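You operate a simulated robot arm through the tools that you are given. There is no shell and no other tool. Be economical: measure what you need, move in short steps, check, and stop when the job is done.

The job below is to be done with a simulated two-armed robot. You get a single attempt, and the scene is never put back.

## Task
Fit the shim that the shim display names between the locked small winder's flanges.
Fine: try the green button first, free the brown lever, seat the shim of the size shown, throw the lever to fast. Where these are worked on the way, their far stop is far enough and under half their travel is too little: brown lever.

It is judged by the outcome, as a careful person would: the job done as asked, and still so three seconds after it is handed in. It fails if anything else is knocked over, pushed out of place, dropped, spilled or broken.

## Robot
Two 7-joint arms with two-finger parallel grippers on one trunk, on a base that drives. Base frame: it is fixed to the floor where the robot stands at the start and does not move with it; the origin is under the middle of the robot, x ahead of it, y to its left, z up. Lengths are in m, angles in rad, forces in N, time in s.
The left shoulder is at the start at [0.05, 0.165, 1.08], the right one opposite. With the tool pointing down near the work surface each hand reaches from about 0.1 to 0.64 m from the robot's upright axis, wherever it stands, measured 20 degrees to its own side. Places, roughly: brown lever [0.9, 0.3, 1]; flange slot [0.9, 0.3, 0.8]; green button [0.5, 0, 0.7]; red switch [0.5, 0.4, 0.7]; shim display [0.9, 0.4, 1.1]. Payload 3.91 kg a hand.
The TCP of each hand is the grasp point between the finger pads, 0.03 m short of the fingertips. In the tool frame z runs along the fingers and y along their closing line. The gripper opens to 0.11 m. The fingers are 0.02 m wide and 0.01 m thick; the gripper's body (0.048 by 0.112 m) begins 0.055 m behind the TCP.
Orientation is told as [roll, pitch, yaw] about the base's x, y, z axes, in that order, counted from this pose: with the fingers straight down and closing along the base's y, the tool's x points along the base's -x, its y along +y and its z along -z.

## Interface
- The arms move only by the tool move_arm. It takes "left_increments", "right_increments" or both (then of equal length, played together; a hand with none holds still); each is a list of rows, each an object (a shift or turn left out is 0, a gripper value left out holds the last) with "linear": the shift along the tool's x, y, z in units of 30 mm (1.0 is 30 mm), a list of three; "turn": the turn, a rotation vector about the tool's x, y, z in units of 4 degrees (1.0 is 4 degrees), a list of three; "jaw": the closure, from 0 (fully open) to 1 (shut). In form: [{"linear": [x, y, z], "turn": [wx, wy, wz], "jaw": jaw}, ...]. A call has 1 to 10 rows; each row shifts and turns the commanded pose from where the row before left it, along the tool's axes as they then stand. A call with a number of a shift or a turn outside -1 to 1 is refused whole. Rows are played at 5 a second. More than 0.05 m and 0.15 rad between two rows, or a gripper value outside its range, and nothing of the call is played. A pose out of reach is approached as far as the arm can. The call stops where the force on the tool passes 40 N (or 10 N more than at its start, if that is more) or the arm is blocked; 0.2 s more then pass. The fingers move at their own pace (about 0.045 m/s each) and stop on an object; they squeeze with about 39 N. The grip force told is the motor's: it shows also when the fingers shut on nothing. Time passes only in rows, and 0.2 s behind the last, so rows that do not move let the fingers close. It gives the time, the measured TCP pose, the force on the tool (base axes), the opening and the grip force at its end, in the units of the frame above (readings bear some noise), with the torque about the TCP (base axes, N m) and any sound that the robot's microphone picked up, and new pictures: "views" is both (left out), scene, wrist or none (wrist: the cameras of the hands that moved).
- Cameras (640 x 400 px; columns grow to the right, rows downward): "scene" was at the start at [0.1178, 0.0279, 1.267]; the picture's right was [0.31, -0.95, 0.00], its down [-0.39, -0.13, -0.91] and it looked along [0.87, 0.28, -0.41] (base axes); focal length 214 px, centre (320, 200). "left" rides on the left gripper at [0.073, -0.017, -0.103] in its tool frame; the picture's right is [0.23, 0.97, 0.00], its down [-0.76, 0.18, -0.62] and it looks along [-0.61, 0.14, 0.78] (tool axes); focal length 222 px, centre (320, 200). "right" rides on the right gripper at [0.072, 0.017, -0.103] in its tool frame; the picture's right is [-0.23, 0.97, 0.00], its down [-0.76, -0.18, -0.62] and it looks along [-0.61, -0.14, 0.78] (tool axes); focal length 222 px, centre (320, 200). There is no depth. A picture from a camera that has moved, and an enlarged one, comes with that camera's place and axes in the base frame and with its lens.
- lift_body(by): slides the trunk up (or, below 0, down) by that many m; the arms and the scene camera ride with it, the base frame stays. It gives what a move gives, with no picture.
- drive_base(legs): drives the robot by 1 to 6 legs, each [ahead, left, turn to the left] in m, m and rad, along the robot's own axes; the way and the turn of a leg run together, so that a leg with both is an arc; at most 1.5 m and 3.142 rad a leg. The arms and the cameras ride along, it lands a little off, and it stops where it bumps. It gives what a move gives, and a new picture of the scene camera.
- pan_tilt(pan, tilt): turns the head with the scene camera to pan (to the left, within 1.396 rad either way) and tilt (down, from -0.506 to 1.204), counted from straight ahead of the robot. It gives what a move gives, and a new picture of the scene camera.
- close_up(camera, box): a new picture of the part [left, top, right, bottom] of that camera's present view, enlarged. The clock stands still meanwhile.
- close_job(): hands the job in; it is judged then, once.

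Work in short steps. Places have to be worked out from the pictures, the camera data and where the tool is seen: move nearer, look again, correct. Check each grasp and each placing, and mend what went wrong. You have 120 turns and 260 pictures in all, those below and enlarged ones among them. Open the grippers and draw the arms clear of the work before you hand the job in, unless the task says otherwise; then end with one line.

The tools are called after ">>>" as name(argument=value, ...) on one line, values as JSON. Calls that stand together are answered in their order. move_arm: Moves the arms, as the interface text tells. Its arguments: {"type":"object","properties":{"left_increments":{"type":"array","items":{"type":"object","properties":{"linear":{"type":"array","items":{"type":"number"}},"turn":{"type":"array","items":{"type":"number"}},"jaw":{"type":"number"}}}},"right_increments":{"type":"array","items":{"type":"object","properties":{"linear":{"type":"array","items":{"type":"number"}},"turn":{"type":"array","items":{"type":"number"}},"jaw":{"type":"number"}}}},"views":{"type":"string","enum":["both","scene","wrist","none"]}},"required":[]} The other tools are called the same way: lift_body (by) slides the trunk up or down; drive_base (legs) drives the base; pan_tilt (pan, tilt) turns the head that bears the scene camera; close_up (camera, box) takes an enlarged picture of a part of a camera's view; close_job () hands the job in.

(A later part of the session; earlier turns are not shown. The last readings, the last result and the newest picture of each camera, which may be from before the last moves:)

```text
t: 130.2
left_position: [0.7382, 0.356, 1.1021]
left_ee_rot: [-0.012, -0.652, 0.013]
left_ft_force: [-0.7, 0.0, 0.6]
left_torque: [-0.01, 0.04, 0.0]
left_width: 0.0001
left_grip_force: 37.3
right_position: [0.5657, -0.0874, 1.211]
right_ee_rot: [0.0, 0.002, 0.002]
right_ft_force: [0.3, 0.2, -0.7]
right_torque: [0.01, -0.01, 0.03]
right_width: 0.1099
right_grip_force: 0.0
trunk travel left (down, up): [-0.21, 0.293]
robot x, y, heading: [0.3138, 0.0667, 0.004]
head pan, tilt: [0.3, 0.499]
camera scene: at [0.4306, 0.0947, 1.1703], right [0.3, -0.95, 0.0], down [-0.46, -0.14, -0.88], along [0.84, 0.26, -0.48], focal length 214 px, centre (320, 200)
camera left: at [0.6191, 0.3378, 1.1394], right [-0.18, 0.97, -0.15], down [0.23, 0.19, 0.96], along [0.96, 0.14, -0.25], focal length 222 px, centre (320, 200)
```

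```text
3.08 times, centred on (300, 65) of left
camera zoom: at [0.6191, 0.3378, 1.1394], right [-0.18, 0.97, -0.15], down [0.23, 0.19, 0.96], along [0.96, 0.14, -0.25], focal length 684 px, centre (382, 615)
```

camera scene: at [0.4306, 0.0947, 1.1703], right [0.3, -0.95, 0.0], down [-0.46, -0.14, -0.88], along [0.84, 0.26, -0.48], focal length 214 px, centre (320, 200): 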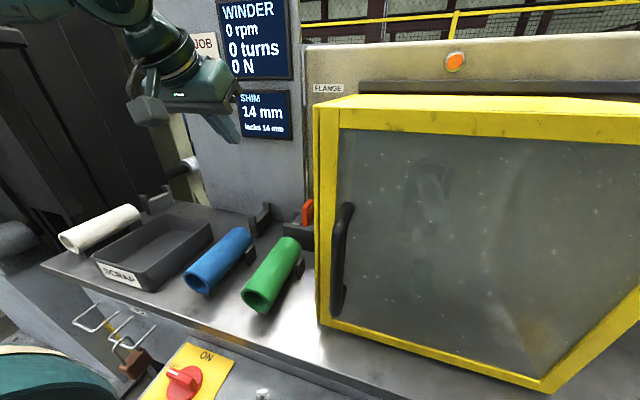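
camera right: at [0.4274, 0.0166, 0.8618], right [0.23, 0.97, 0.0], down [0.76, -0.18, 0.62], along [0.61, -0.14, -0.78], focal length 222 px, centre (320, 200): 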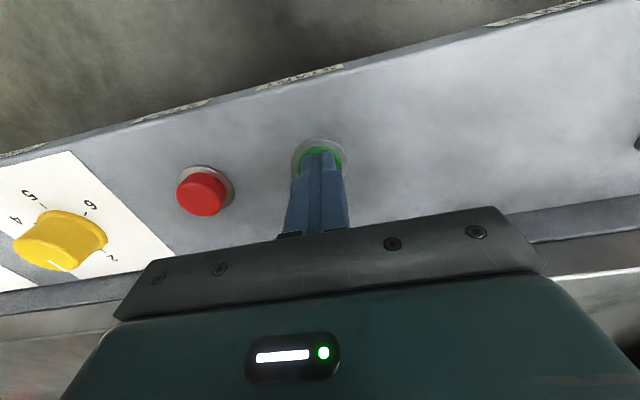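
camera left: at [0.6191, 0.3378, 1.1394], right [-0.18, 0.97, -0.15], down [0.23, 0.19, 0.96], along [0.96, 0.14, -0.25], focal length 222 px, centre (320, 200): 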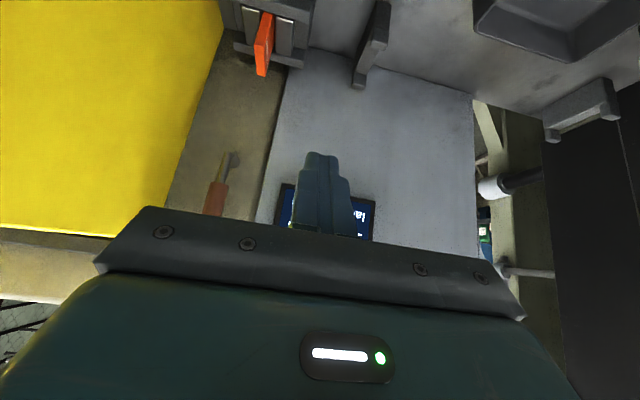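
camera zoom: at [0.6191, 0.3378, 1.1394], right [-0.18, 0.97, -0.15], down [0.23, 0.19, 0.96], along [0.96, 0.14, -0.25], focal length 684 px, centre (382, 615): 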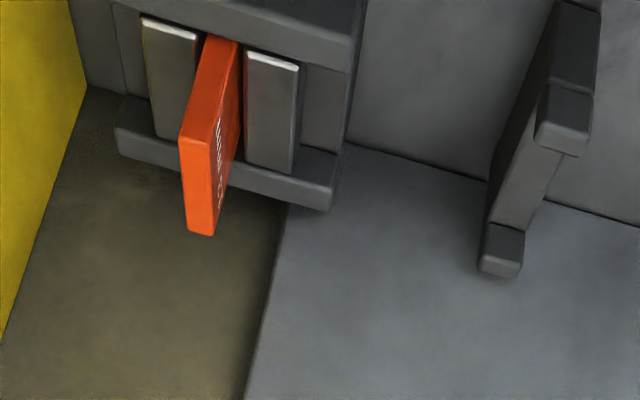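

The shim is upright on the slot floor between the flanges. Now for the lever: I raise the trunk, pitch the left tool to near horizontal and open the jaws to about 70 mm to straddle the handle.

>>> lift_body(by=0.09)

>>> move_arm(left_increments=[{"linear": [0, 0, -1], "turn": [0, -1, 0], "jaw": 0.364}, {"linear": [0, 0, -1], "turn": [0, -1, 0]}, {"turn": [0, -1, 0]}, {"turn": [0, -1, 0]}, {"turn": [0, -1, 0]}, {"turn": [0, -1, 0]}, {"turn": [0, -1, 0]}, {"turn": [0, -1, 0]}, {"turn": [0, -1, 0]}, {"turn": [0, -1, 0]}], views="both")

```text
t: 131.5
left_position: [0.7388, 0.3545, 1.1902]
left_ee_rot: [-0.012, -0.651, 0.011]
left_ft_force: [-0.4, 0.2, -0.2]
left_torque: [-0.02, -0.03, -0.01]
left_width: 0.0003
left_grip_force: 37.7
right_position: [0.5653, -0.0875, 1.3009]
right_ee_rot: [0.001, 0.002, 0.001]
right_ft_force: [-0.1, -0.9, -0.5]
right_torque: [0.01, 0.0, -0.01]
right_width: 0.11
right_grip_force: 0.1
trunk travel left (down, up): [-0.3, 0.203]
robot x, y, heading: [0.3133, 0.0676, 0.007]
head pan, tilt: [0.3, 0.499]
```

```text
t: 133.7
left_position: [0.7019, 0.3554, 1.2379]
left_ee_rot: [-0.044, -1.352, 0.046]
left_ft_force: [-0.7, 0.2, -0.4]
left_torque: [-0.01, 0.03, 0.0]
left_width: 0.07
left_grip_force: 0.0
right_position: [0.5667, -0.0879, 1.3004]
right_ee_rot: [0.001, 0.002, 0.001]
right_ft_force: [-0.5, -0.6, -0.2]
right_torque: [0.05, -0.04, -0.01]
right_width: 0.11
right_grip_force: 0.1
trunk travel left (down, up): [-0.3, 0.203]
robot x, y, heading: [0.3163, 0.07, 0.0]
head pan, tilt: [0.3, 0.499]
camera scene: at [0.4312, 0.0945, 1.26], right [0.3, -0.95, 0.0], down [-0.46, -0.14, -0.88], along [0.84, 0.26, -0.48], focal length 214 px, centre (320, 200)
camera left: at [0.5853, 0.3368, 1.1888], right [-0.05, 0.97, -0.23], down [-0.44, 0.18, 0.88], along [0.89, 0.15, 0.42], focal length 222 px, centre (320, 200)
```

scene: 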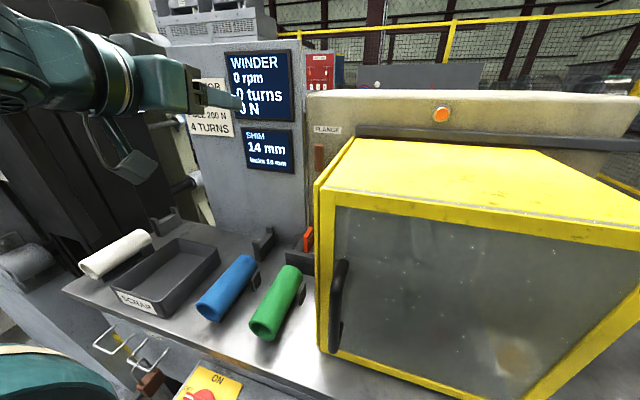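
left: 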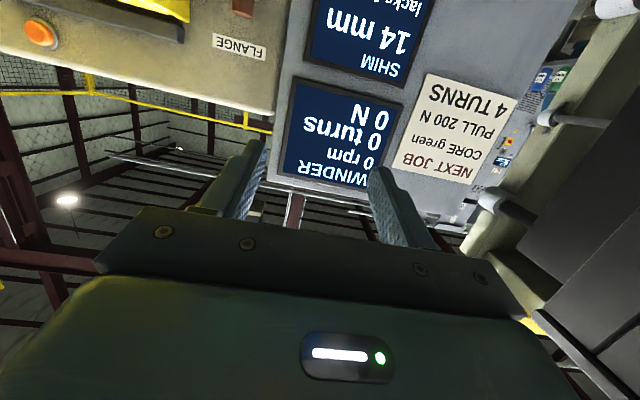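

The lever handle is at about (0.918, 0.25, 1.07–1.13). I move the open hand in front of it.

>>> move_arm(left_increments=[{"linear": [0.707, -0.567, 0.84]}, {"linear": [0.707, -0.567, 0.84]}, {"linear": [0.707, -0.567, 0.84]}, {"linear": [0.707, -0.567, 0.84]}, {"linear": [0.707, -0.567, 0.84]}], views="both")

>>> close_up(camera="scene", box=[230, 110, 350, 210])

```text
t: 134.9
left_position: [0.803, 0.266, 1.1096]
left_ee_rot: [-0.044, -1.353, 0.046]
left_ft_force: [0.5, 0.1, 0.4]
left_torque: [-0.02, -0.01, -0.01]
left_width: 0.0701
left_grip_force: 0.0
right_position: [0.5678, -0.0885, 1.3003]
right_ee_rot: [0.001, 0.003, 0.0]
right_ft_force: [1.1, 0.2, -0.2]
right_torque: [-0.01, 0.02, -0.05]
right_width: 0.1099
right_grip_force: 0.1
trunk travel left (down, up): [-0.3, 0.203]
robot x, y, heading: [0.3143, 0.0701, -0.0]
head pan, tilt: [0.3, 0.499]
camera scene: at [0.4313, 0.0945, 1.26], right [0.3, -0.95, 0.0], down [-0.46, -0.14, -0.88], along [0.84, 0.26, -0.48], focal length 214 px, centre (320, 200)
camera left: at [0.6853, 0.247, 1.0605], right [-0.05, 0.97, -0.23], down [-0.44, 0.19, 0.88], along [0.89, 0.15, 0.42], focal length 222 px, centre (320, 200)
```

scene: 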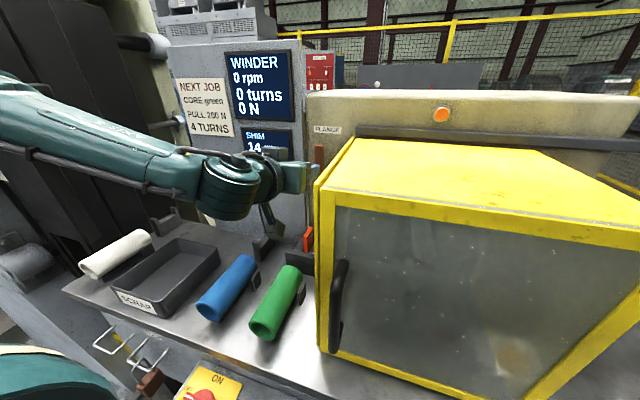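
left: 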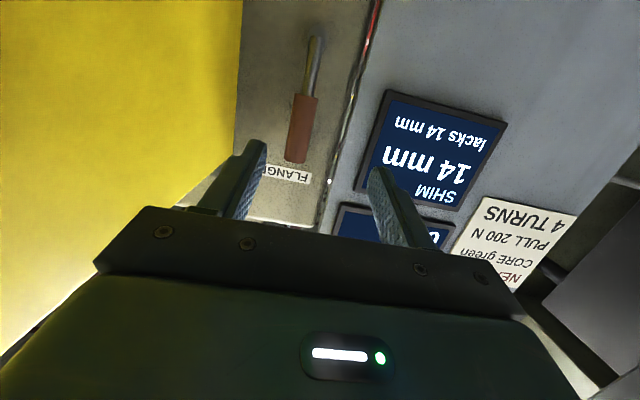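

```text
4.00 times, centred on (290, 160) of scene
camera zoom: at [0.4313, 0.0945, 1.26], right [0.3, -0.95, 0.0], down [-0.46, -0.14, -0.88], along [0.84, 0.26, -0.48], focal length 858 px, centre (440, 360)
```

zoom: 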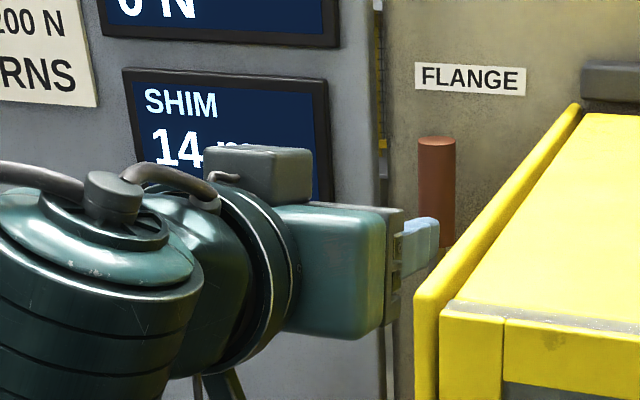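

The handle lies between the fingers. I advance 84 mm so they straddle it.

>>> move_arm(left_increments=[{"linear": [-0.2, 0, 0.91]}, {"linear": [-0.2, 0, 0.91]}, {"linear": [-0.2, 0, 0.91]}], views="wrist")

```text
t: 135.7
left_position: [0.886, 0.2693, 1.1078]
left_ee_rot: [-0.045, -1.352, 0.047]
left_ft_force: [0.0, 0.9, -0.4]
left_torque: [-0.04, 0.03, -0.01]
left_width: 0.07
left_grip_force: 0.1
right_position: [0.5673, -0.0876, 1.3006]
right_ee_rot: [0.001, 0.001, 0.002]
right_ft_force: [-0.3, 0.4, 0.3]
right_torque: [0.02, 0.01, 0.02]
right_width: 0.1098
right_grip_force: 0.0
trunk travel left (down, up): [-0.3, 0.203]
robot x, y, heading: [0.3142, 0.0686, 0.003]
head pan, tilt: [0.3, 0.499]
camera left: at [0.769, 0.2512, 1.0595], right [-0.05, 0.97, -0.23], down [-0.44, 0.18, 0.88], along [0.9, 0.15, 0.42], focal length 222 px, centre (320, 200)
```

left: 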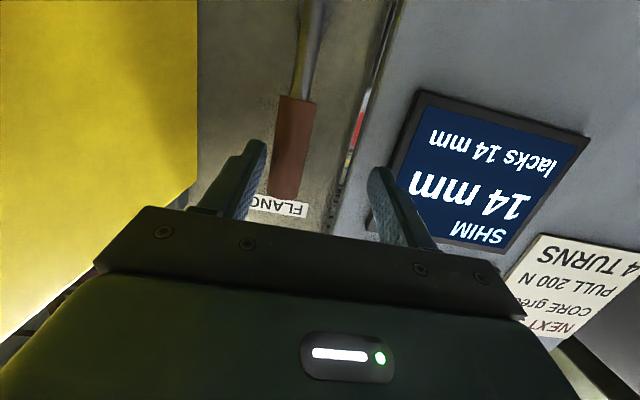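

I push the handle left with the right finger in small steps.

>>> move_arm(left_increments=[{"linear": [0, 0.37, 0]}, {"linear": [0, 0.37, 0]}, {"linear": [0, 0.37, 0]}, {"linear": [0, 0.37, 0]}], views="wrist")

```text
t: 136.7
left_position: [0.888, 0.3128, 1.1076]
left_ee_rot: [-0.042, -1.353, 0.045]
left_ft_force: [-0.7, -0.4, 0.0]
left_torque: [0.01, -0.03, -0.03]
left_width: 0.07
left_grip_force: 0.0
right_position: [0.5669, -0.0874, 1.3014]
right_ee_rot: [0.001, 0.001, 0.0]
right_ft_force: [0.2, 0.4, 0.3]
right_torque: [-0.01, -0.01, 0.04]
right_width: 0.1102
right_grip_force: 0.0
trunk travel left (down, up): [-0.3, 0.203]
robot x, y, heading: [0.3166, 0.0652, -0.001]
head pan, tilt: [0.3, 0.499]
camera left: at [0.7698, 0.2947, 1.0588], right [-0.05, 0.97, -0.23], down [-0.44, 0.18, 0.88], along [0.9, 0.15, 0.42], focal length 222 px, centre (320, 200)
```

left: 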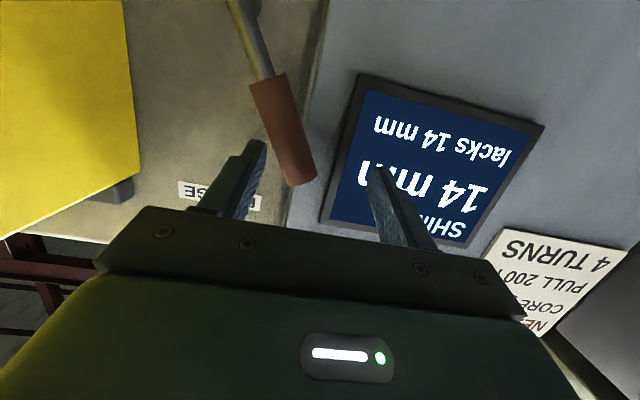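

The lever is leaning left freely. To keep the left finger off the display, I back out, close the fingers, and re-enter on the lever's right side.

>>> move_arm(left_increments=[{"linear": [0.2, -0.1, -0.91]}, {"linear": [0.2, 0, -0.91], "jaw": 1}, {"linear": [0, -0.9, 0]}, {"linear": [0, -0.75, 0]}, {}, {"linear": [-0.2, 0, 0.91]}, {"linear": [-0.2, 0, 0.91]}], views="wrist")

```text
t: 138.3
left_position: [0.885, 0.2621, 1.1079]
left_ee_rot: [-0.043, -1.349, 0.046]
left_ft_force: [0.0, -0.4, -0.7]
left_torque: [0.02, -0.01, 0.03]
left_width: 0.0
left_grip_force: 37.3
right_position: [0.5664, -0.0884, 1.3008]
right_ee_rot: [0.002, 0.0, 0.002]
right_ft_force: [-0.5, -0.6, 0.3]
right_torque: [0.0, 0.02, 0.01]
right_width: 0.1101
right_grip_force: 0.1
trunk travel left (down, up): [-0.3, 0.203]
robot x, y, heading: [0.3105, 0.0709, 0.001]
head pan, tilt: [0.3, 0.499]
camera left: at [0.7686, 0.2432, 1.0588], right [-0.05, 0.97, -0.23], down [-0.44, 0.18, 0.88], along [0.89, 0.15, 0.42], focal length 222 px, centre (320, 200)
```

left: 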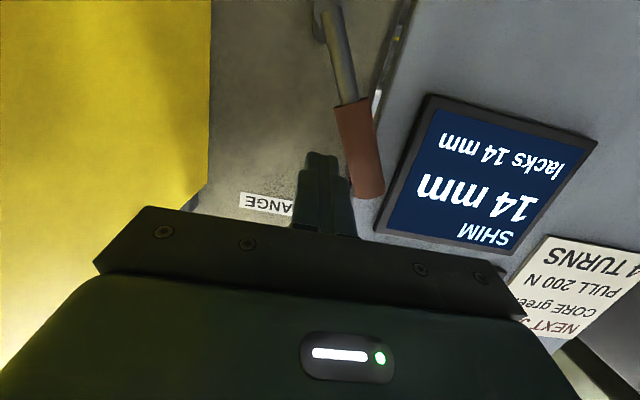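

The closed finger is to the right of the handle. I sweep along the arc, left and down.

>>> move_arm(left_increments=[{"linear": [0.236, 0.417, 0.052]}, {"linear": [0.236, 0.417, 0.052]}, {"linear": [0.236, 0.283, 0.052]}, {"linear": [0.236, 0.283, 0.052]}, {"linear": [0.22, 0.21, 0.049]}, {"linear": [0.22, 0.21, 0.049]}, {"linear": [0.3, 0.14, 0.067]}], views="both")

```text
t: 139.9
left_position: [0.886, 0.3198, 1.0554]
left_ee_rot: [-0.041, -1.351, 0.044]
left_ft_force: [-0.3, 0.0, 0.2]
left_torque: [-0.03, 0.01, -0.01]
left_width: 0.0002
left_grip_force: 37.6
right_position: [0.5671, -0.0881, 1.3018]
right_ee_rot: [0.001, 0.001, 0.003]
right_ft_force: [0.4, 0.8, -0.6]
right_torque: [0.02, 0.02, -0.01]
right_width: 0.1101
right_grip_force: 0.1
trunk travel left (down, up): [-0.3, 0.203]
robot x, y, heading: [0.3163, 0.0694, 0.001]
head pan, tilt: [0.3, 0.499]
camera scene: at [0.4318, 0.0945, 1.26], right [0.3, -0.95, 0.0], down [-0.46, -0.14, -0.88], along [0.84, 0.26, -0.48], focal length 214 px, centre (320, 200)
camera left: at [0.7695, 0.3012, 1.0067], right [-0.05, 0.97, -0.23], down [-0.44, 0.18, 0.88], along [0.9, 0.15, 0.42], focal length 222 px, centre (320, 200)
```

scene: 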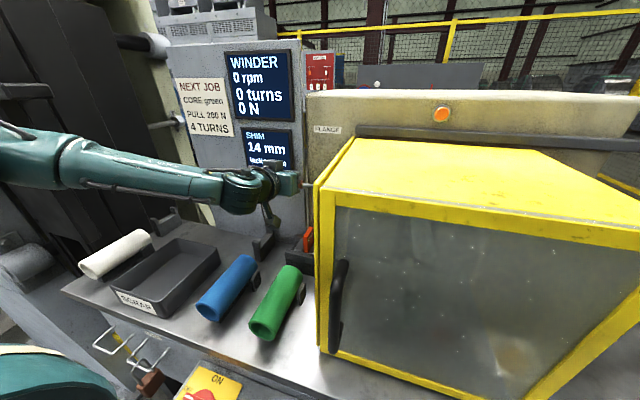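
left: 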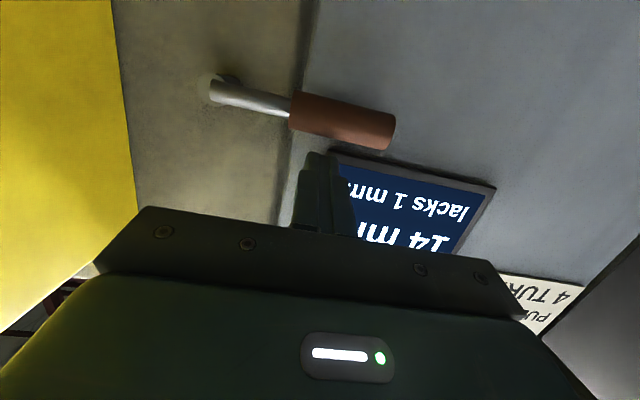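

The display now shows 14 mm with "lacks 1 mm", so the shim registers but the named size changed. Before finishing, I check the yellow shim's label from here.

>>> pan_tilt(pan=-0.95, tilt=0.45)

```text
t: 141.3
left_position: [0.8859, 0.3204, 1.0555]
left_ee_rot: [-0.042, -1.351, 0.044]
left_ft_force: [0.6, 0.9, 0.2]
left_torque: [-0.01, -0.01, 0.02]
left_width: 0.0
left_grip_force: 37.6
right_position: [0.5677, -0.0874, 1.3004]
right_ee_rot: [0.001, 0.004, 0.002]
right_ft_force: [-0.7, -0.3, 1.1]
right_torque: [-0.03, 0.03, -0.03]
right_width: 0.1098
right_grip_force: 0.1
trunk travel left (down, up): [-0.3, 0.203]
robot x, y, heading: [0.3142, 0.0673, -0.0]
head pan, tilt: [-0.949, 0.45]
camera scene: at [0.3987, -0.0071, 1.2645], right [-0.81, -0.58, 0.0], down [-0.26, 0.35, -0.9], along [0.53, -0.73, -0.44], focal length 214 px, centre (320, 200)
```

scene: 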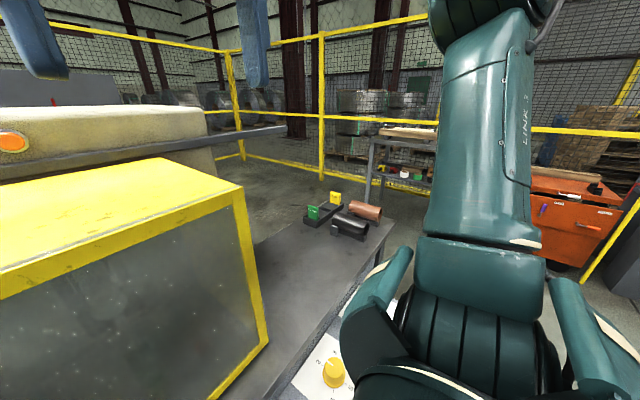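

>>> close_up(camera="scene", box=[300, 180, 350, 230])

>>> pan_tilt(pan=0.3, tilt=0.5)

>>> close_up(camera="scene", box=[230, 110, 340, 280])

```text
8.00 times, centred on (325, 205) of scene
camera zoom: at [0.3987, -0.0071, 1.2645], right [-0.81, -0.58, 0.0], down [-0.26, 0.35, -0.9], along [0.53, -0.73, -0.44], focal length 1716 px, centre (280, 160)
```

zoom: 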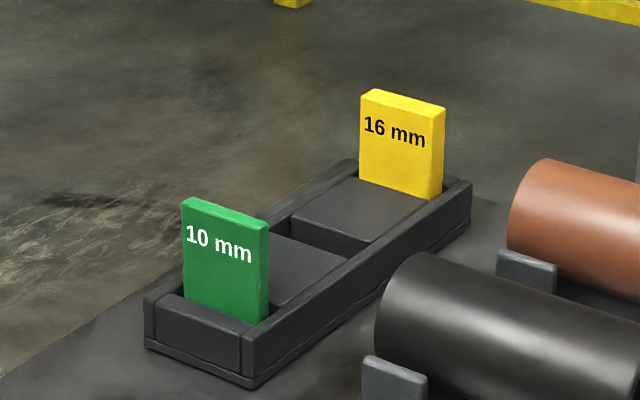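

```text
t: 142.7
left_position: [0.8851, 0.3192, 1.0557]
left_ee_rot: [-0.043, -1.351, 0.044]
left_ft_force: [0.3, 0.2, 0.6]
left_torque: [0.02, -0.01, -0.01]
left_width: 0.0001
left_grip_force: 38.1
right_position: [0.5664, -0.0877, 1.3013]
right_ee_rot: [0.002, 0.003, 0.002]
right_ft_force: [1.1, -0.5, -0.5]
right_torque: [-0.01, -0.03, 0.01]
right_width: 0.1102
right_grip_force: 0.1
trunk travel left (down, up): [-0.3, 0.203]
robot x, y, heading: [0.3133, 0.0692, 0.002]
head pan, tilt: [0.3, 0.499]
camera scene: at [0.4321, 0.0945, 1.26], right [0.3, -0.96, 0.0], down [-0.46, -0.14, -0.88], along [0.84, 0.26, -0.48], focal length 214 px, centre (320, 200)
```

scene: 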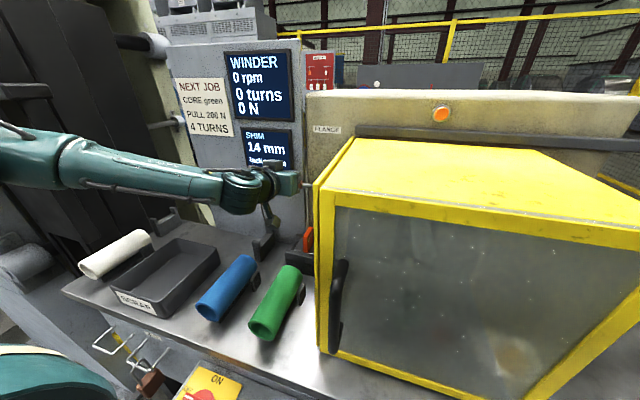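

```text
2.35 times, centred on (285, 195) of scene
camera zoom: at [0.4321, 0.0945, 1.26], right [0.3, -0.96, 0.0], down [-0.46, -0.14, -0.88], along [0.84, 0.26, -0.48], focal length 505 px, centre (402, 212)
```

zoom: 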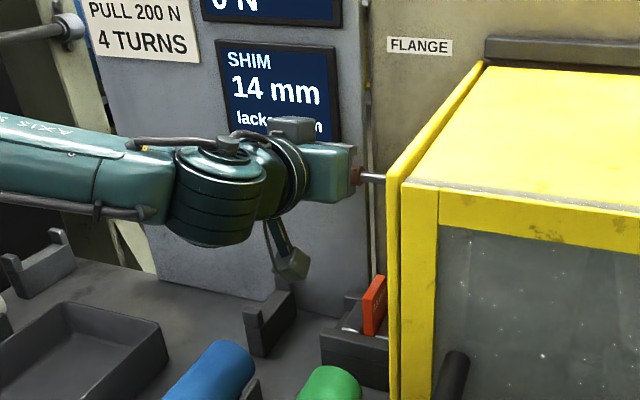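

Yellow is 16 mm, so no 14 exists; the flange must have been dragged about 1 mm apart. I complete the lever throw first to see what the display says.

>>> move_arm(left_increments=[{"linear": [0.2, 0, 0.044]}, {"linear": [0.2, 0, 0.044]}, {"linear": [0.1, 0, 0.022]}, {"linear": [0.1, 0, 0.022]}], views="wrist")

```text
t: 143.6
left_position: [0.8875, 0.3193, 1.0481]
left_ee_rot: [-0.046, -1.368, 0.051]
left_ft_force: [-5.8, 0.7, 5.3]
left_torque: [0.0, -0.04, 0.07]
left_width: 0.0
left_grip_force: 38.3
right_position: [0.5673, -0.0872, 1.3012]
right_ee_rot: [0.002, 0.003, 0.002]
right_ft_force: [0.2, 0.1, -0.5]
right_torque: [0.01, 0.0, -0.01]
right_width: 0.1098
right_grip_force: 0.1
trunk travel left (down, up): [-0.3, 0.203]
robot x, y, heading: [0.3157, 0.0691, 0.001]
head pan, tilt: [0.3, 0.499]
stopped in row 4 (left hand): the force on the tool passed its limit at 44 N (the readings are from after the stop); the commanded pose is now the measured one
camera left: at [0.7716, 0.3012, 0.9959], right [-0.05, 0.97, -0.23], down [-0.46, 0.18, 0.87], along [0.89, 0.15, 0.44], focal length 222 px, centre (320, 200)
```

left: 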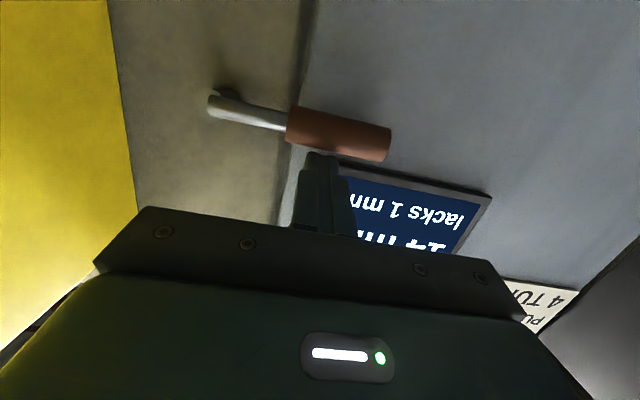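

The lever is at its fast stop, but the display says lacks 1 mm. I retract and inspect the flange blocks and display.

>>> move_arm(left_increments=[{"linear": [-0.4, 0, 0]}, {"linear": [0, 0, -1]}, {"linear": [0, 0.5, -1]}, {"linear": [0, 0.8, -1]}, {"linear": [0, 0.8, -1]}, {"linear": [0, 0.8, -1]}], views="both")

>>> close_up(camera="scene", box=[225, 110, 335, 200])

>>> close_up(camera="scene", box=[270, 210, 340, 280])

```text
t: 145.0
left_position: [0.7441, 0.4076, 1.0876]
left_ee_rot: [-0.048, -1.365, 0.051]
left_ft_force: [-0.4, -0.6, 0.1]
left_torque: [0.03, -0.02, 0.0]
left_width: 0.0001
left_grip_force: 37.6
right_position: [0.5677, -0.0869, 1.3005]
right_ee_rot: [0.001, 0.002, 0.002]
right_ft_force: [-0.2, -0.5, 0.4]
right_torque: [0.0, -0.02, -0.01]
right_width: 0.11
right_grip_force: 0.0
trunk travel left (down, up): [-0.3, 0.203]
robot x, y, heading: [0.3129, 0.068, -0.0]
head pan, tilt: [0.3, 0.499]
camera scene: at [0.4318, 0.0946, 1.26], right [0.3, -0.95, 0.0], down [-0.46, -0.14, -0.88], along [0.84, 0.26, -0.48], focal length 214 px, centre (320, 200)
camera left: at [0.6281, 0.3889, 1.0378], right [-0.05, 0.97, -0.23], down [-0.46, 0.18, 0.87], along [0.89, 0.15, 0.43], focal length 222 px, centre (320, 200)
```

scene: 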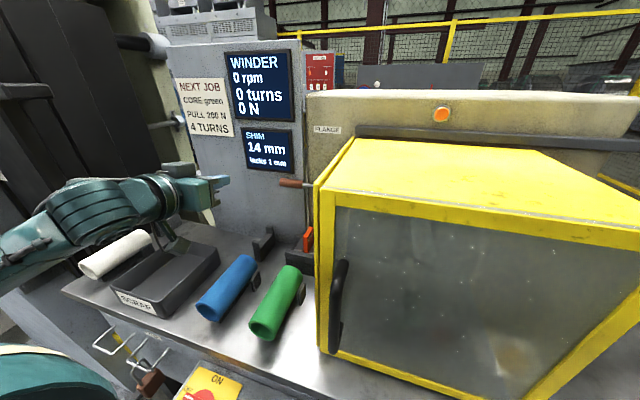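
left: 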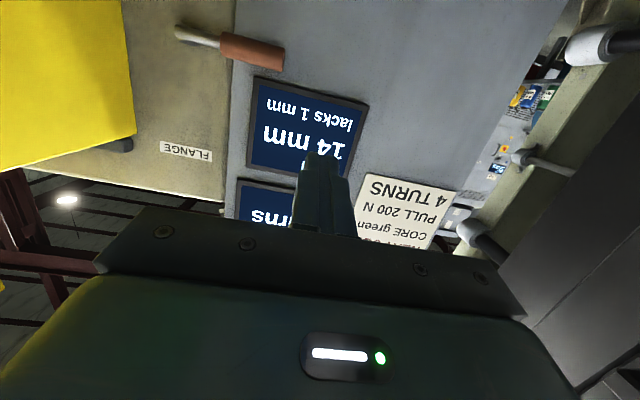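

```text
4.44 times, centred on (280, 155) of scene
camera zoom: at [0.4318, 0.0946, 1.26], right [0.3, -0.95, 0.0], down [-0.46, -0.14, -0.88], along [0.84, 0.26, -0.48], focal length 953 px, centre (498, 400)
```

zoom: 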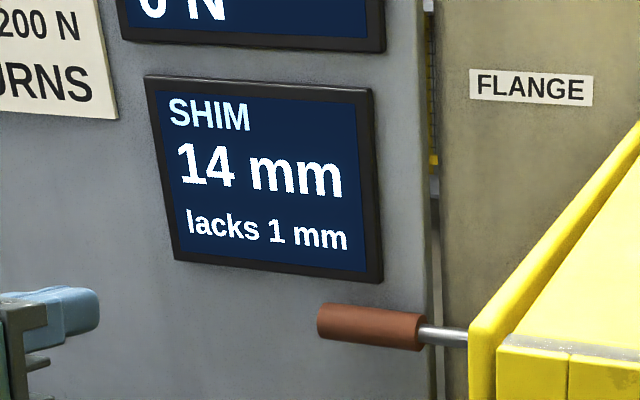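

```text
5.71 times, centred on (305, 245) of scene
camera zoom: at [0.4318, 0.0946, 1.26], right [0.3, -0.95, 0.0], down [-0.46, -0.14, -0.88], along [0.84, 0.26, -0.48], focal length 1226 px, centre (406, -57)
```

zoom: 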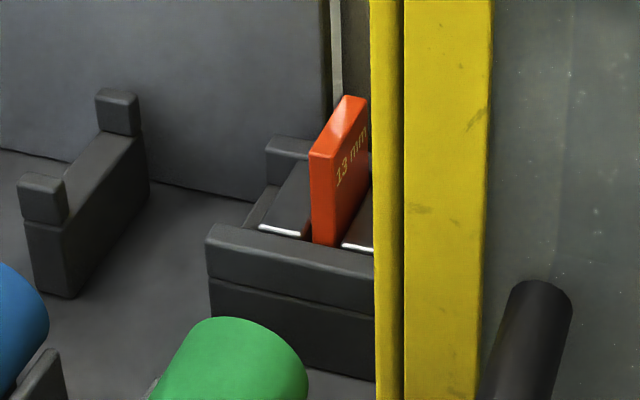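

Lever fast, shim seated, but "lacks 1 mm". I'll view the blocks from the same wrist viewpoint as before insertion to see whether a flange moved.

>>> move_arm(left_increments=[{"turn": [0, 1, 0]}, {"turn": [0, 1, 0]}, {"turn": [0, 1, 0]}, {"turn": [0, 1, 0]}, {"turn": [0, 1, 0]}, {"turn": [0, 1, 0]}, {"turn": [0, 1, 0]}, {"turn": [0, 1, 0]}, {"turn": [0, 1, 0]}, {"turn": [0, 1, 0]}], views="none")

>>> move_arm(left_increments=[{"linear": [-0.053, -0.933, 0.945]}, {"linear": [-0.053, -0.933, 0.945]}, {"linear": [-0.053, -0.933, 0.945]}, {"linear": [-0.053, -0.933, 0.945]}, {"linear": [-0.053, -0.933, 0.945]}], views="wrist")

>>> close_up(camera="left", box=[240, 20, 420, 150])

```text
t: 147.2
left_position: [0.7416, 0.4061, 1.0863]
left_ee_rot: [-0.014, -0.668, 0.015]
left_ft_force: [-0.2, 0.6, 0.5]
left_torque: [0.0, 0.0, -0.04]
left_width: 0.0002
left_grip_force: 37.9
right_position: [0.5686, -0.0876, 1.3006]
right_ee_rot: [0.002, 0.001, 0.001]
right_ft_force: [0.2, 0.3, 0.1]
right_torque: [-0.01, -0.04, 0.01]
right_width: 0.1103
right_grip_force: 0.1
trunk travel left (down, up): [-0.3, 0.203]
robot x, y, heading: [0.3118, 0.0684, 0.003]
head pan, tilt: [0.3, 0.499]
```

```text
t: 148.4
left_position: [0.8391, 0.2663, 0.9828]
left_ee_rot: [-0.015, -0.667, 0.013]
left_ft_force: [0.1, -0.6, -1.4]
left_torque: [-0.01, 0.0, 0.0]
left_width: 0.0001
left_grip_force: 38.2
right_position: [0.5673, -0.0883, 1.3001]
right_ee_rot: [0.001, 0.002, 0.002]
right_ft_force: [-0.2, -0.1, -0.5]
right_torque: [-0.02, 0.04, -0.02]
right_width: 0.11
right_grip_force: 0.0
trunk travel left (down, up): [-0.3, 0.203]
robot x, y, heading: [0.3142, 0.0656, 0.007]
head pan, tilt: [0.3, 0.499]
camera left: at [0.7189, 0.2483, 1.0184], right [-0.18, 0.97, -0.15], down [0.21, 0.19, 0.96], along [0.96, 0.14, -0.24], focal length 222 px, centre (320, 200)
```

left: 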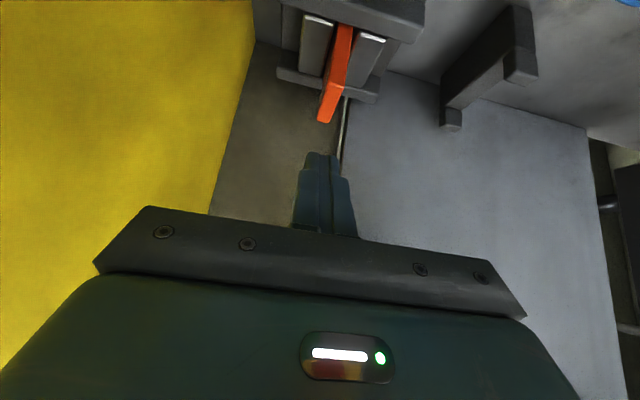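

```text
3.08 times, centred on (330, 85) of left
camera zoom: at [0.7189, 0.2483, 1.0184], right [-0.18, 0.97, -0.15], down [0.21, 0.19, 0.96], along [0.96, 0.14, -0.24], focal length 684 px, centre (289, 554)
```

zoom: 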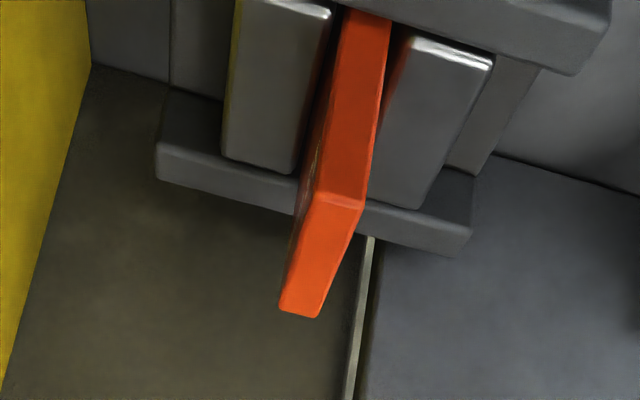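

Measured gap grew from about 18.9 to 20.2 mm; the left block was dragged about 1 mm, matching "lacks 1 mm". I'll free the lever again, nudge that block back, and re-fasten; first I back off and pitch horizontal.

>>> move_arm(left_increments=[{"linear": [0, 0.3, -1]}, {"linear": [0, 0.6, -1]}, {"linear": [0, 0.6, -1]}, {"linear": [0, 0.6, -1]}], views="none")

>>> move_arm(left_increments=[{"turn": [0, -1, 0]}, {"turn": [0, -1, 0]}, {"turn": [0, -1, 0]}, {"turn": [0, -1, 0]}, {"turn": [0, -1, 0]}, {"turn": [0, -1, 0]}, {"turn": [0, -1, 0]}, {"turn": [0, -1, 0]}, {"turn": [0, -1, 0]}, {"turn": [0, -1, 0]}], views="none")

```text
t: 149.4
left_position: [0.7647, 0.3288, 1.0771]
left_ee_rot: [-0.014, -0.668, 0.011]
left_ft_force: [0.2, -0.7, -0.2]
left_torque: [0.0, 0.02, -0.03]
left_width: 0.0
left_grip_force: 37.6
right_position: [0.5665, -0.0881, 1.3023]
right_ee_rot: [0.001, 0.001, 0.001]
right_ft_force: [-0.1, 0.4, 0.5]
right_torque: [-0.04, 0.0, 0.0]
right_width: 0.1101
right_grip_force: 0.1
trunk travel left (down, up): [-0.3, 0.203]
robot x, y, heading: [0.3136, 0.0694, -0.001]
head pan, tilt: [0.3, 0.499]
```

```text
t: 151.6
left_position: [0.7726, 0.3295, 1.0785]
left_ee_rot: [-0.048, -1.366, 0.054]
left_ft_force: [0.4, 0.3, -0.1]
left_torque: [0.02, -0.03, -0.01]
left_width: 0.0001
left_grip_force: 38.0
left hand out of reach, approached as far as the arm can: row 9, 10
right_position: [0.5676, -0.0872, 1.3007]
right_ee_rot: [0.002, 0.003, 0.001]
right_ft_force: [-0.2, 0.3, -0.1]
right_torque: [0.02, 0.03, -0.02]
right_width: 0.11
right_grip_force: 0.1
trunk travel left (down, up): [-0.3, 0.203]
robot x, y, heading: [0.3168, 0.0701, 0.003]
head pan, tilt: [0.3, 0.499]
```

I lower to below the handle level and advance under it.

>>> move_arm(left_increments=[{"linear": [0.806, 0, 0.42]}, {"linear": [0.806, 0, 0.42]}, {"linear": [0.806, 0, 0.42]}, {"linear": [0.806, 0, 0.42]}, {"linear": [-0.2, -0.03, 0.98]}, {"linear": [-0.2, -0.03, 0.98]}, {"linear": [-0.2, -0.03, 0.98]}], views="wrist")

```text
t: 153.2
left_position: [0.8938, 0.3302, 0.9729]
left_ee_rot: [-0.048, -1.366, 0.053]
left_ft_force: [-0.5, 0.6, 0.5]
left_torque: [-0.05, 0.01, -0.04]
left_width: 0.0002
left_grip_force: 36.9
right_position: [0.5679, -0.087, 1.3009]
right_ee_rot: [0.001, 0.004, 0.003]
right_ft_force: [-0.1, -0.4, 0.0]
right_torque: [0.01, 0.0, -0.01]
right_width: 0.1099
right_grip_force: 0.0
trunk travel left (down, up): [-0.3, 0.203]
robot x, y, heading: [0.316, 0.069, 0.005]
head pan, tilt: [0.3, 0.499]
camera left: at [0.7777, 0.3103, 0.9227], right [-0.05, 0.97, -0.23], down [-0.46, 0.18, 0.87], along [0.89, 0.15, 0.43], focal length 222 px, centre (320, 200)
```

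left: 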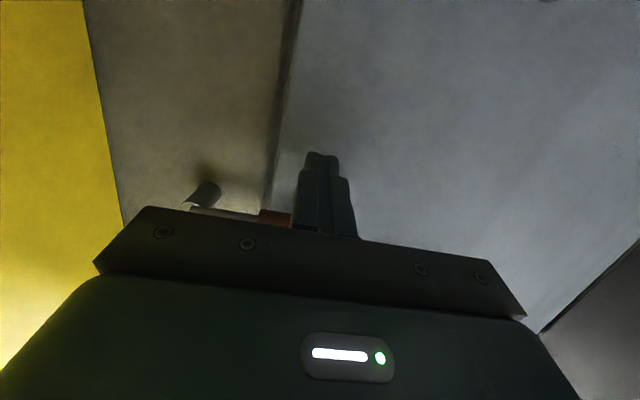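

I push the lever up along the same arc as before.

>>> move_arm(left_increments=[{"linear": [-0.44, -0.07, -0.09]}, {"linear": [-0.44, -0.1, -0.09]}, {"linear": [-0.327, 0, -0.068]}, {"linear": [-0.327, 0, -0.068]}, {"linear": [-0.327, 0, -0.068]}, {"linear": [-0.327, 0, -0.068]}, {"linear": [-0.39, -0.2, -0.08]}, {"linear": [-0.39, -0.2, -0.08]}, {"linear": [-0.39, -0.2, -0.08]}, {"linear": [-0.215, -0.27, -0.045]}], views="none")

>>> move_arm(left_increments=[{"linear": [-0.215, -0.27, -0.045]}, {"linear": [-0.13, -0.3, -0.025]}, {"linear": [-0.13, -0.3, -0.025]}, {"linear": [0, -0.2, 0]}, {"linear": [0, -0.2, 0]}], views="both")

```text
t: 155.4
left_position: [0.8947, 0.2972, 1.0833]
left_ee_rot: [-0.049, -1.364, 0.053]
left_ft_force: [0.4, -0.2, -0.3]
left_torque: [0.01, 0.02, 0.01]
left_width: 0.0
left_grip_force: 38.2
right_position: [0.5679, -0.0889, 1.3014]
right_ee_rot: [0.001, 0.003, 0.002]
right_ft_force: [0.7, 0.0, -0.3]
right_torque: [0.01, -0.01, 0.05]
right_width: 0.1102
right_grip_force: 0.1
trunk travel left (down, up): [-0.3, 0.203]
robot x, y, heading: [0.3169, 0.0667, 0.002]
head pan, tilt: [0.3, 0.499]
```

```text
t: 156.7
left_position: [0.8956, 0.2692, 1.098]
left_ee_rot: [-0.053, -1.365, 0.082]
left_ft_force: [-2.8, 5.1, 0.5]
left_torque: [0.06, 0.05, 0.05]
left_width: 0.0
left_grip_force: 37.9
right_position: [0.5669, -0.0876, 1.3018]
right_ee_rot: [0.0, 0.001, 0.004]
right_ft_force: [-0.6, -0.2, -0.1]
right_torque: [-0.01, 0.0, 0.02]
right_width: 0.11
right_grip_force: 0.0
trunk travel left (down, up): [-0.3, 0.203]
robot x, y, heading: [0.314, 0.0667, 0.002]
head pan, tilt: [0.3, 0.499]
stopped in row 5 (left hand): the force on the tool passed its limit at 41 N (the readings are from after the stop); the commanded pose is now the measured one
camera scene: at [0.4324, 0.0945, 1.26], right [0.3, -0.95, 0.0], down [-0.46, -0.14, -0.88], along [0.84, 0.26, -0.48], focal length 214 px, centre (320, 200)
camera left: at [0.7805, 0.2466, 1.0471], right [-0.08, 0.97, -0.23], down [-0.46, 0.17, 0.87], along [0.88, 0.17, 0.43], focal length 222 px, centre (320, 200)
```

scene: 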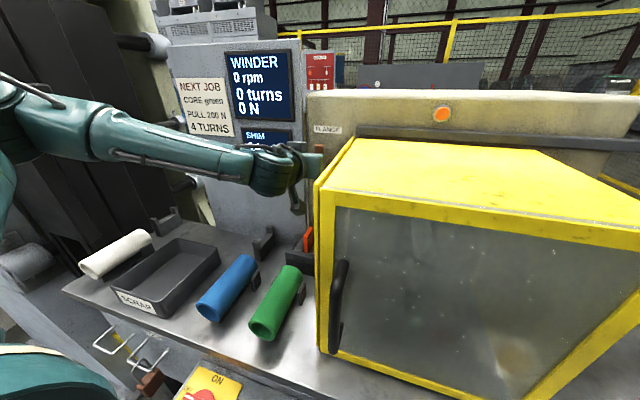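
left: 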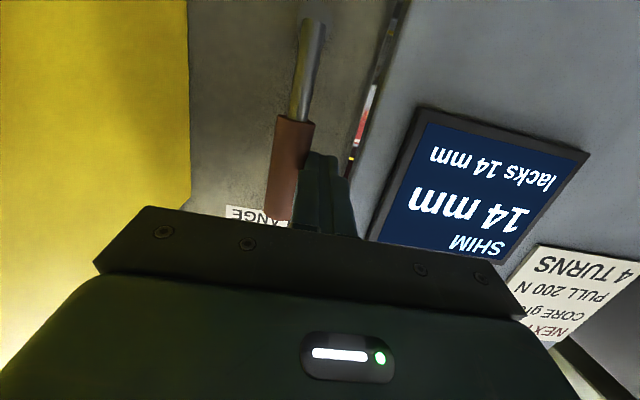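

Freed again. I withdraw, pitch back to about 37° and position beside the left block's outer face.

>>> move_arm(left_increments=[{"linear": [0, 0.7, 0]}, {"linear": [0, 0.7, -1]}, {"linear": [0, 0.5, -1]}, {"linear": [0, 0.2, -1]}, {"linear": [0, 0, -1]}], views="none")

>>> move_arm(left_increments=[{"turn": [0, 1, 0]}, {"turn": [0, 1, 0]}, {"turn": [0, 1, 0]}, {"turn": [0, 1, 0]}, {"turn": [0, 1, 0]}, {"turn": [0, 1, 0]}, {"turn": [0, 1, 0]}, {"turn": [0, 1, 0]}, {"turn": [0, 1, 0]}, {"turn": [0, 1, 0]}], views="none")

```text
t: 157.9
left_position: [0.778, 0.329, 1.1222]
left_ee_rot: [-0.051, -1.368, 0.075]
left_ft_force: [1.1, -0.6, 0.0]
left_torque: [0.0, 0.0, 0.04]
left_width: 0.0
left_grip_force: 37.5
right_position: [0.5681, -0.0872, 1.3005]
right_ee_rot: [0.0, 0.003, 0.004]
right_ft_force: [0.2, 0.6, -0.2]
right_torque: [0.0, -0.01, -0.02]
right_width: 0.1098
right_grip_force: 0.1
trunk travel left (down, up): [-0.3, 0.203]
robot x, y, heading: [0.3133, 0.068, 0.001]
head pan, tilt: [0.3, 0.499]
```

```text
t: 160.1
left_position: [0.7758, 0.3278, 1.1213]
left_ee_rot: [-0.015, -0.668, 0.036]
left_ft_force: [-0.2, -0.1, -1.0]
left_torque: [-0.01, 0.01, -0.02]
left_width: 0.0
left_grip_force: 37.3
right_position: [0.569, -0.0885, 1.2994]
right_ee_rot: [0.003, 0.001, 0.002]
right_ft_force: [0.1, 0.8, 0.6]
right_torque: [0.0, 0.01, -0.03]
right_width: 0.11
right_grip_force: 0.1
trunk travel left (down, up): [-0.3, 0.203]
robot x, y, heading: [0.3137, 0.0697, 0.004]
head pan, tilt: [0.3, 0.499]
```

>>> move_arm(left_increments=[{"linear": [0.26, 0.02, 0.94]}, {"linear": [0.26, 0.02, 0.94]}, {"linear": [0.26, 0.02, 0.94]}, {"linear": [0.26, 0.02, 0.94]}, {"linear": [0.26, 0.02, 0.94]}, {"linear": [0.26, 0.02, 0.94]}, {"linear": [0.26, 0.02, 0.94]}, {"linear": [0.26, 0.02, 0.94]}], views="both")

>>> close_up(camera="left", box=[200, 40, 400, 240])

```text
t: 161.9
left_position: [0.8685, 0.3335, 0.9063]
left_ee_rot: [-0.014, -0.668, 0.035]
left_ft_force: [0.9, -0.2, -0.1]
left_torque: [-0.01, 0.01, -0.01]
left_width: 0.0001
left_grip_force: 37.9
right_position: [0.5675, -0.0876, 1.3013]
right_ee_rot: [0.002, 0.003, 0.004]
right_ft_force: [1.9, 0.2, -0.5]
right_torque: [0.0, 0.04, 0.02]
right_width: 0.1098
right_grip_force: 0.0
trunk travel left (down, up): [-0.3, 0.203]
robot x, y, heading: [0.313, 0.0656, 0.004]
head pan, tilt: [0.3, 0.499]
camera scene: at [0.4326, 0.0945, 1.26], right [0.3, -0.95, 0.0], down [-0.46, -0.14, -0.88], along [0.84, 0.26, -0.48], focal length 214 px, centre (320, 200)
camera left: at [0.7472, 0.3126, 0.9412], right [-0.2, 0.97, -0.15], down [0.21, 0.19, 0.96], along [0.96, 0.16, -0.24], focal length 222 px, centre (320, 200)
```

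scene: 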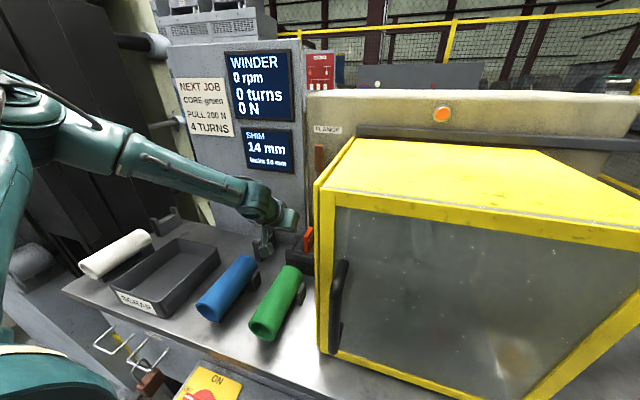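
left: 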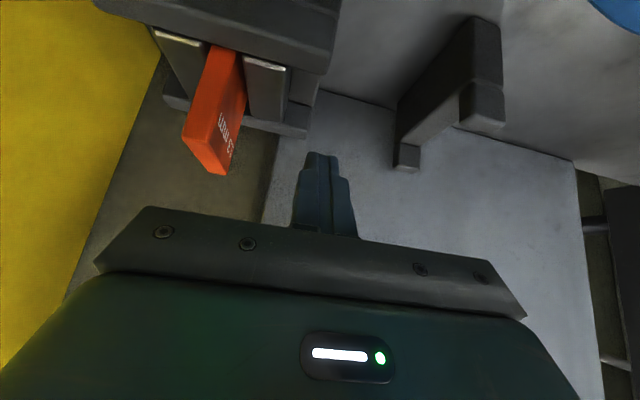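

```text
2.00 times, centred on (300, 140) of left
camera zoom: at [0.7472, 0.3126, 0.9412], right [-0.2, 0.97, -0.15], down [0.21, 0.19, 0.96], along [0.96, 0.16, -0.24], focal length 444 px, centre (360, 320)
```

zoom: 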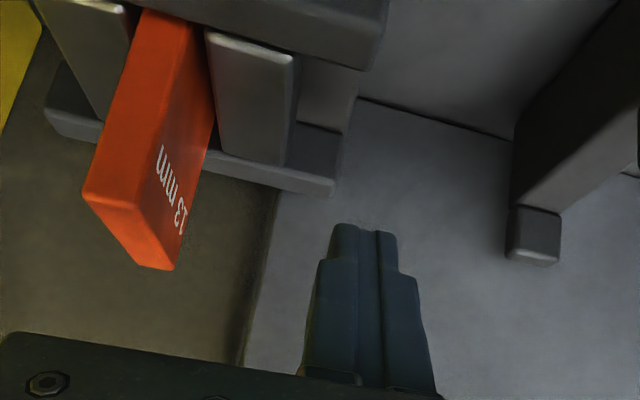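

I lower the closed fingertips beside the block, between the rails, then move toward it.

>>> move_arm(left_increments=[{"linear": [0.3, 0, 0.39]}, {"linear": [0.3, 0, 0.39]}, {"linear": [0, -0.25, 0]}, {"linear": [0, -0.25, 0]}], views="both")

>>> close_up(camera="left", box=[200, 60, 400, 240])

>>> close_up(camera="scene", box=[225, 110, 335, 280])

```text
t: 162.9
left_position: [0.8675, 0.3183, 0.8746]
left_ee_rot: [-0.014, -0.669, 0.035]
left_ft_force: [0.6, -0.4, -0.5]
left_torque: [0.03, -0.02, 0.0]
left_width: 0.0
left_grip_force: 37.8
right_position: [0.5683, -0.0879, 1.3012]
right_ee_rot: [0.002, 0.002, 0.004]
right_ft_force: [0.7, 0.0, -0.5]
right_torque: [0.0, 0.0, 0.02]
right_width: 0.11
right_grip_force: 0.0
trunk travel left (down, up): [-0.3, 0.203]
robot x, y, heading: [0.3151, 0.067, 0.007]
head pan, tilt: [0.3, 0.499]
camera scene: at [0.4326, 0.0945, 1.26], right [0.3, -0.95, 0.0], down [-0.46, -0.14, -0.88], along [0.84, 0.26, -0.48], focal length 214 px, centre (320, 200)
camera left: at [0.7479, 0.2964, 0.9113], right [-0.2, 0.97, -0.15], down [0.21, 0.19, 0.96], along [0.96, 0.17, -0.24], focal length 222 px, centre (320, 200)
```

scene: 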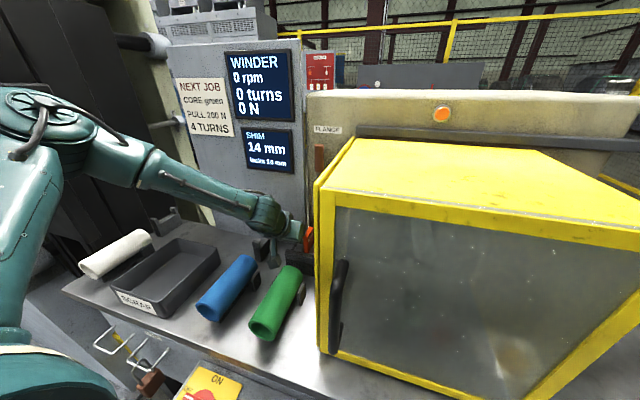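
left: 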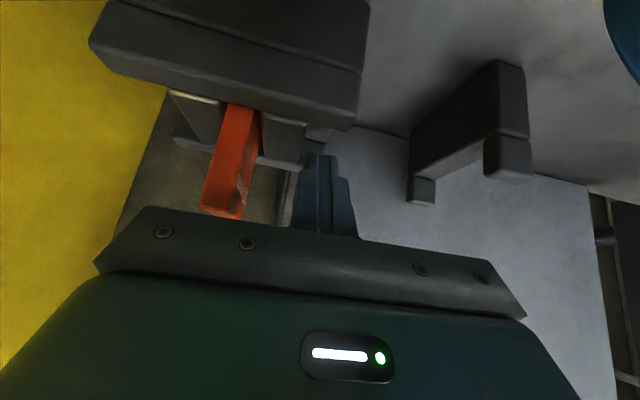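

```text
2.22 times, centred on (300, 150) of left
camera zoom: at [0.7479, 0.2964, 0.9113], right [-0.2, 0.97, -0.15], down [0.21, 0.19, 0.96], along [0.96, 0.17, -0.24], focal length 494 px, centre (364, 311)
```

zoom: 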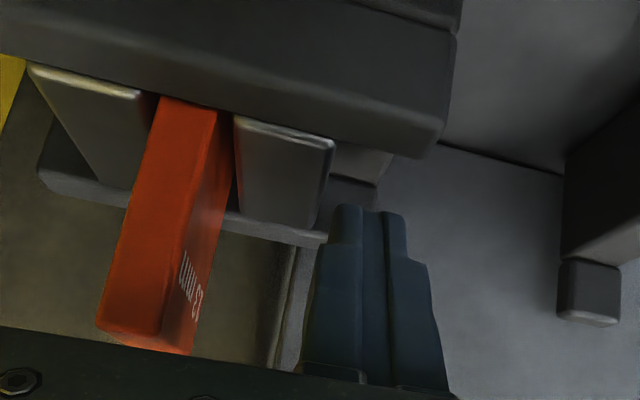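

```text
2.35 times, centred on (280, 195) of scene
camera zoom: at [0.4326, 0.0945, 1.26], right [0.3, -0.95, 0.0], down [-0.46, -0.14, -0.88], along [0.84, 0.26, -0.48], focal length 505 px, centre (414, 212)
```

zoom: 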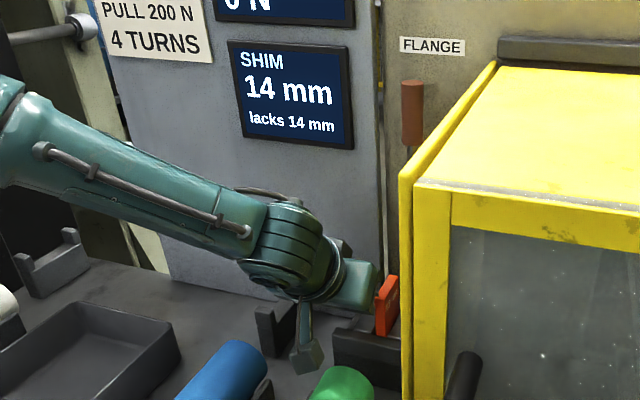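

The fingertip is just beside the block. I push in 1.5 mm steps.

>>> move_arm(left_increments=[{"linear": [0, -0.1, 0]}, {"linear": [0, -0.1, 0]}, {"linear": [0, -0.05, 0]}, {"linear": [0, -0.05, 0]}], views="none")

>>> close_up(camera="scene", box=[240, 120, 300, 180])

```text
t: 163.9
left_position: [0.8691, 0.3096, 0.8748]
left_ee_rot: [-0.008, -0.667, 0.037]
left_ft_force: [-6.7, 14.2, -1.7]
left_torque: [0.31, 0.14, 0.05]
left_width: 0.0001
left_grip_force: 38.0
right_position: [0.5674, -0.0875, 1.3017]
right_ee_rot: [0.001, 0.0, 0.006]
right_ft_force: [0.3, 0.4, 0.0]
right_torque: [0.0, -0.02, 0.0]
right_width: 0.1102
right_grip_force: 0.0
trunk travel left (down, up): [-0.3, 0.203]
robot x, y, heading: [0.3155, 0.0683, 0.006]
head pan, tilt: [0.3, 0.499]
```

```text
6.67 times, centred on (270, 150) of scene
camera zoom: at [0.4326, 0.0945, 1.26], right [0.3, -0.95, 0.0], down [-0.46, -0.14, -0.88], along [0.84, 0.26, -0.48], focal length 1430 px, centre (653, 533)
```

zoom: 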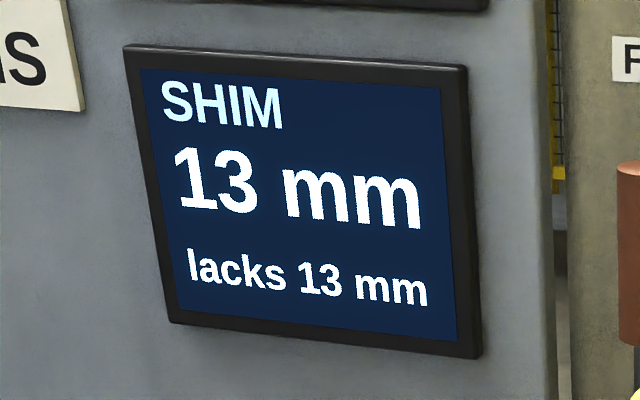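

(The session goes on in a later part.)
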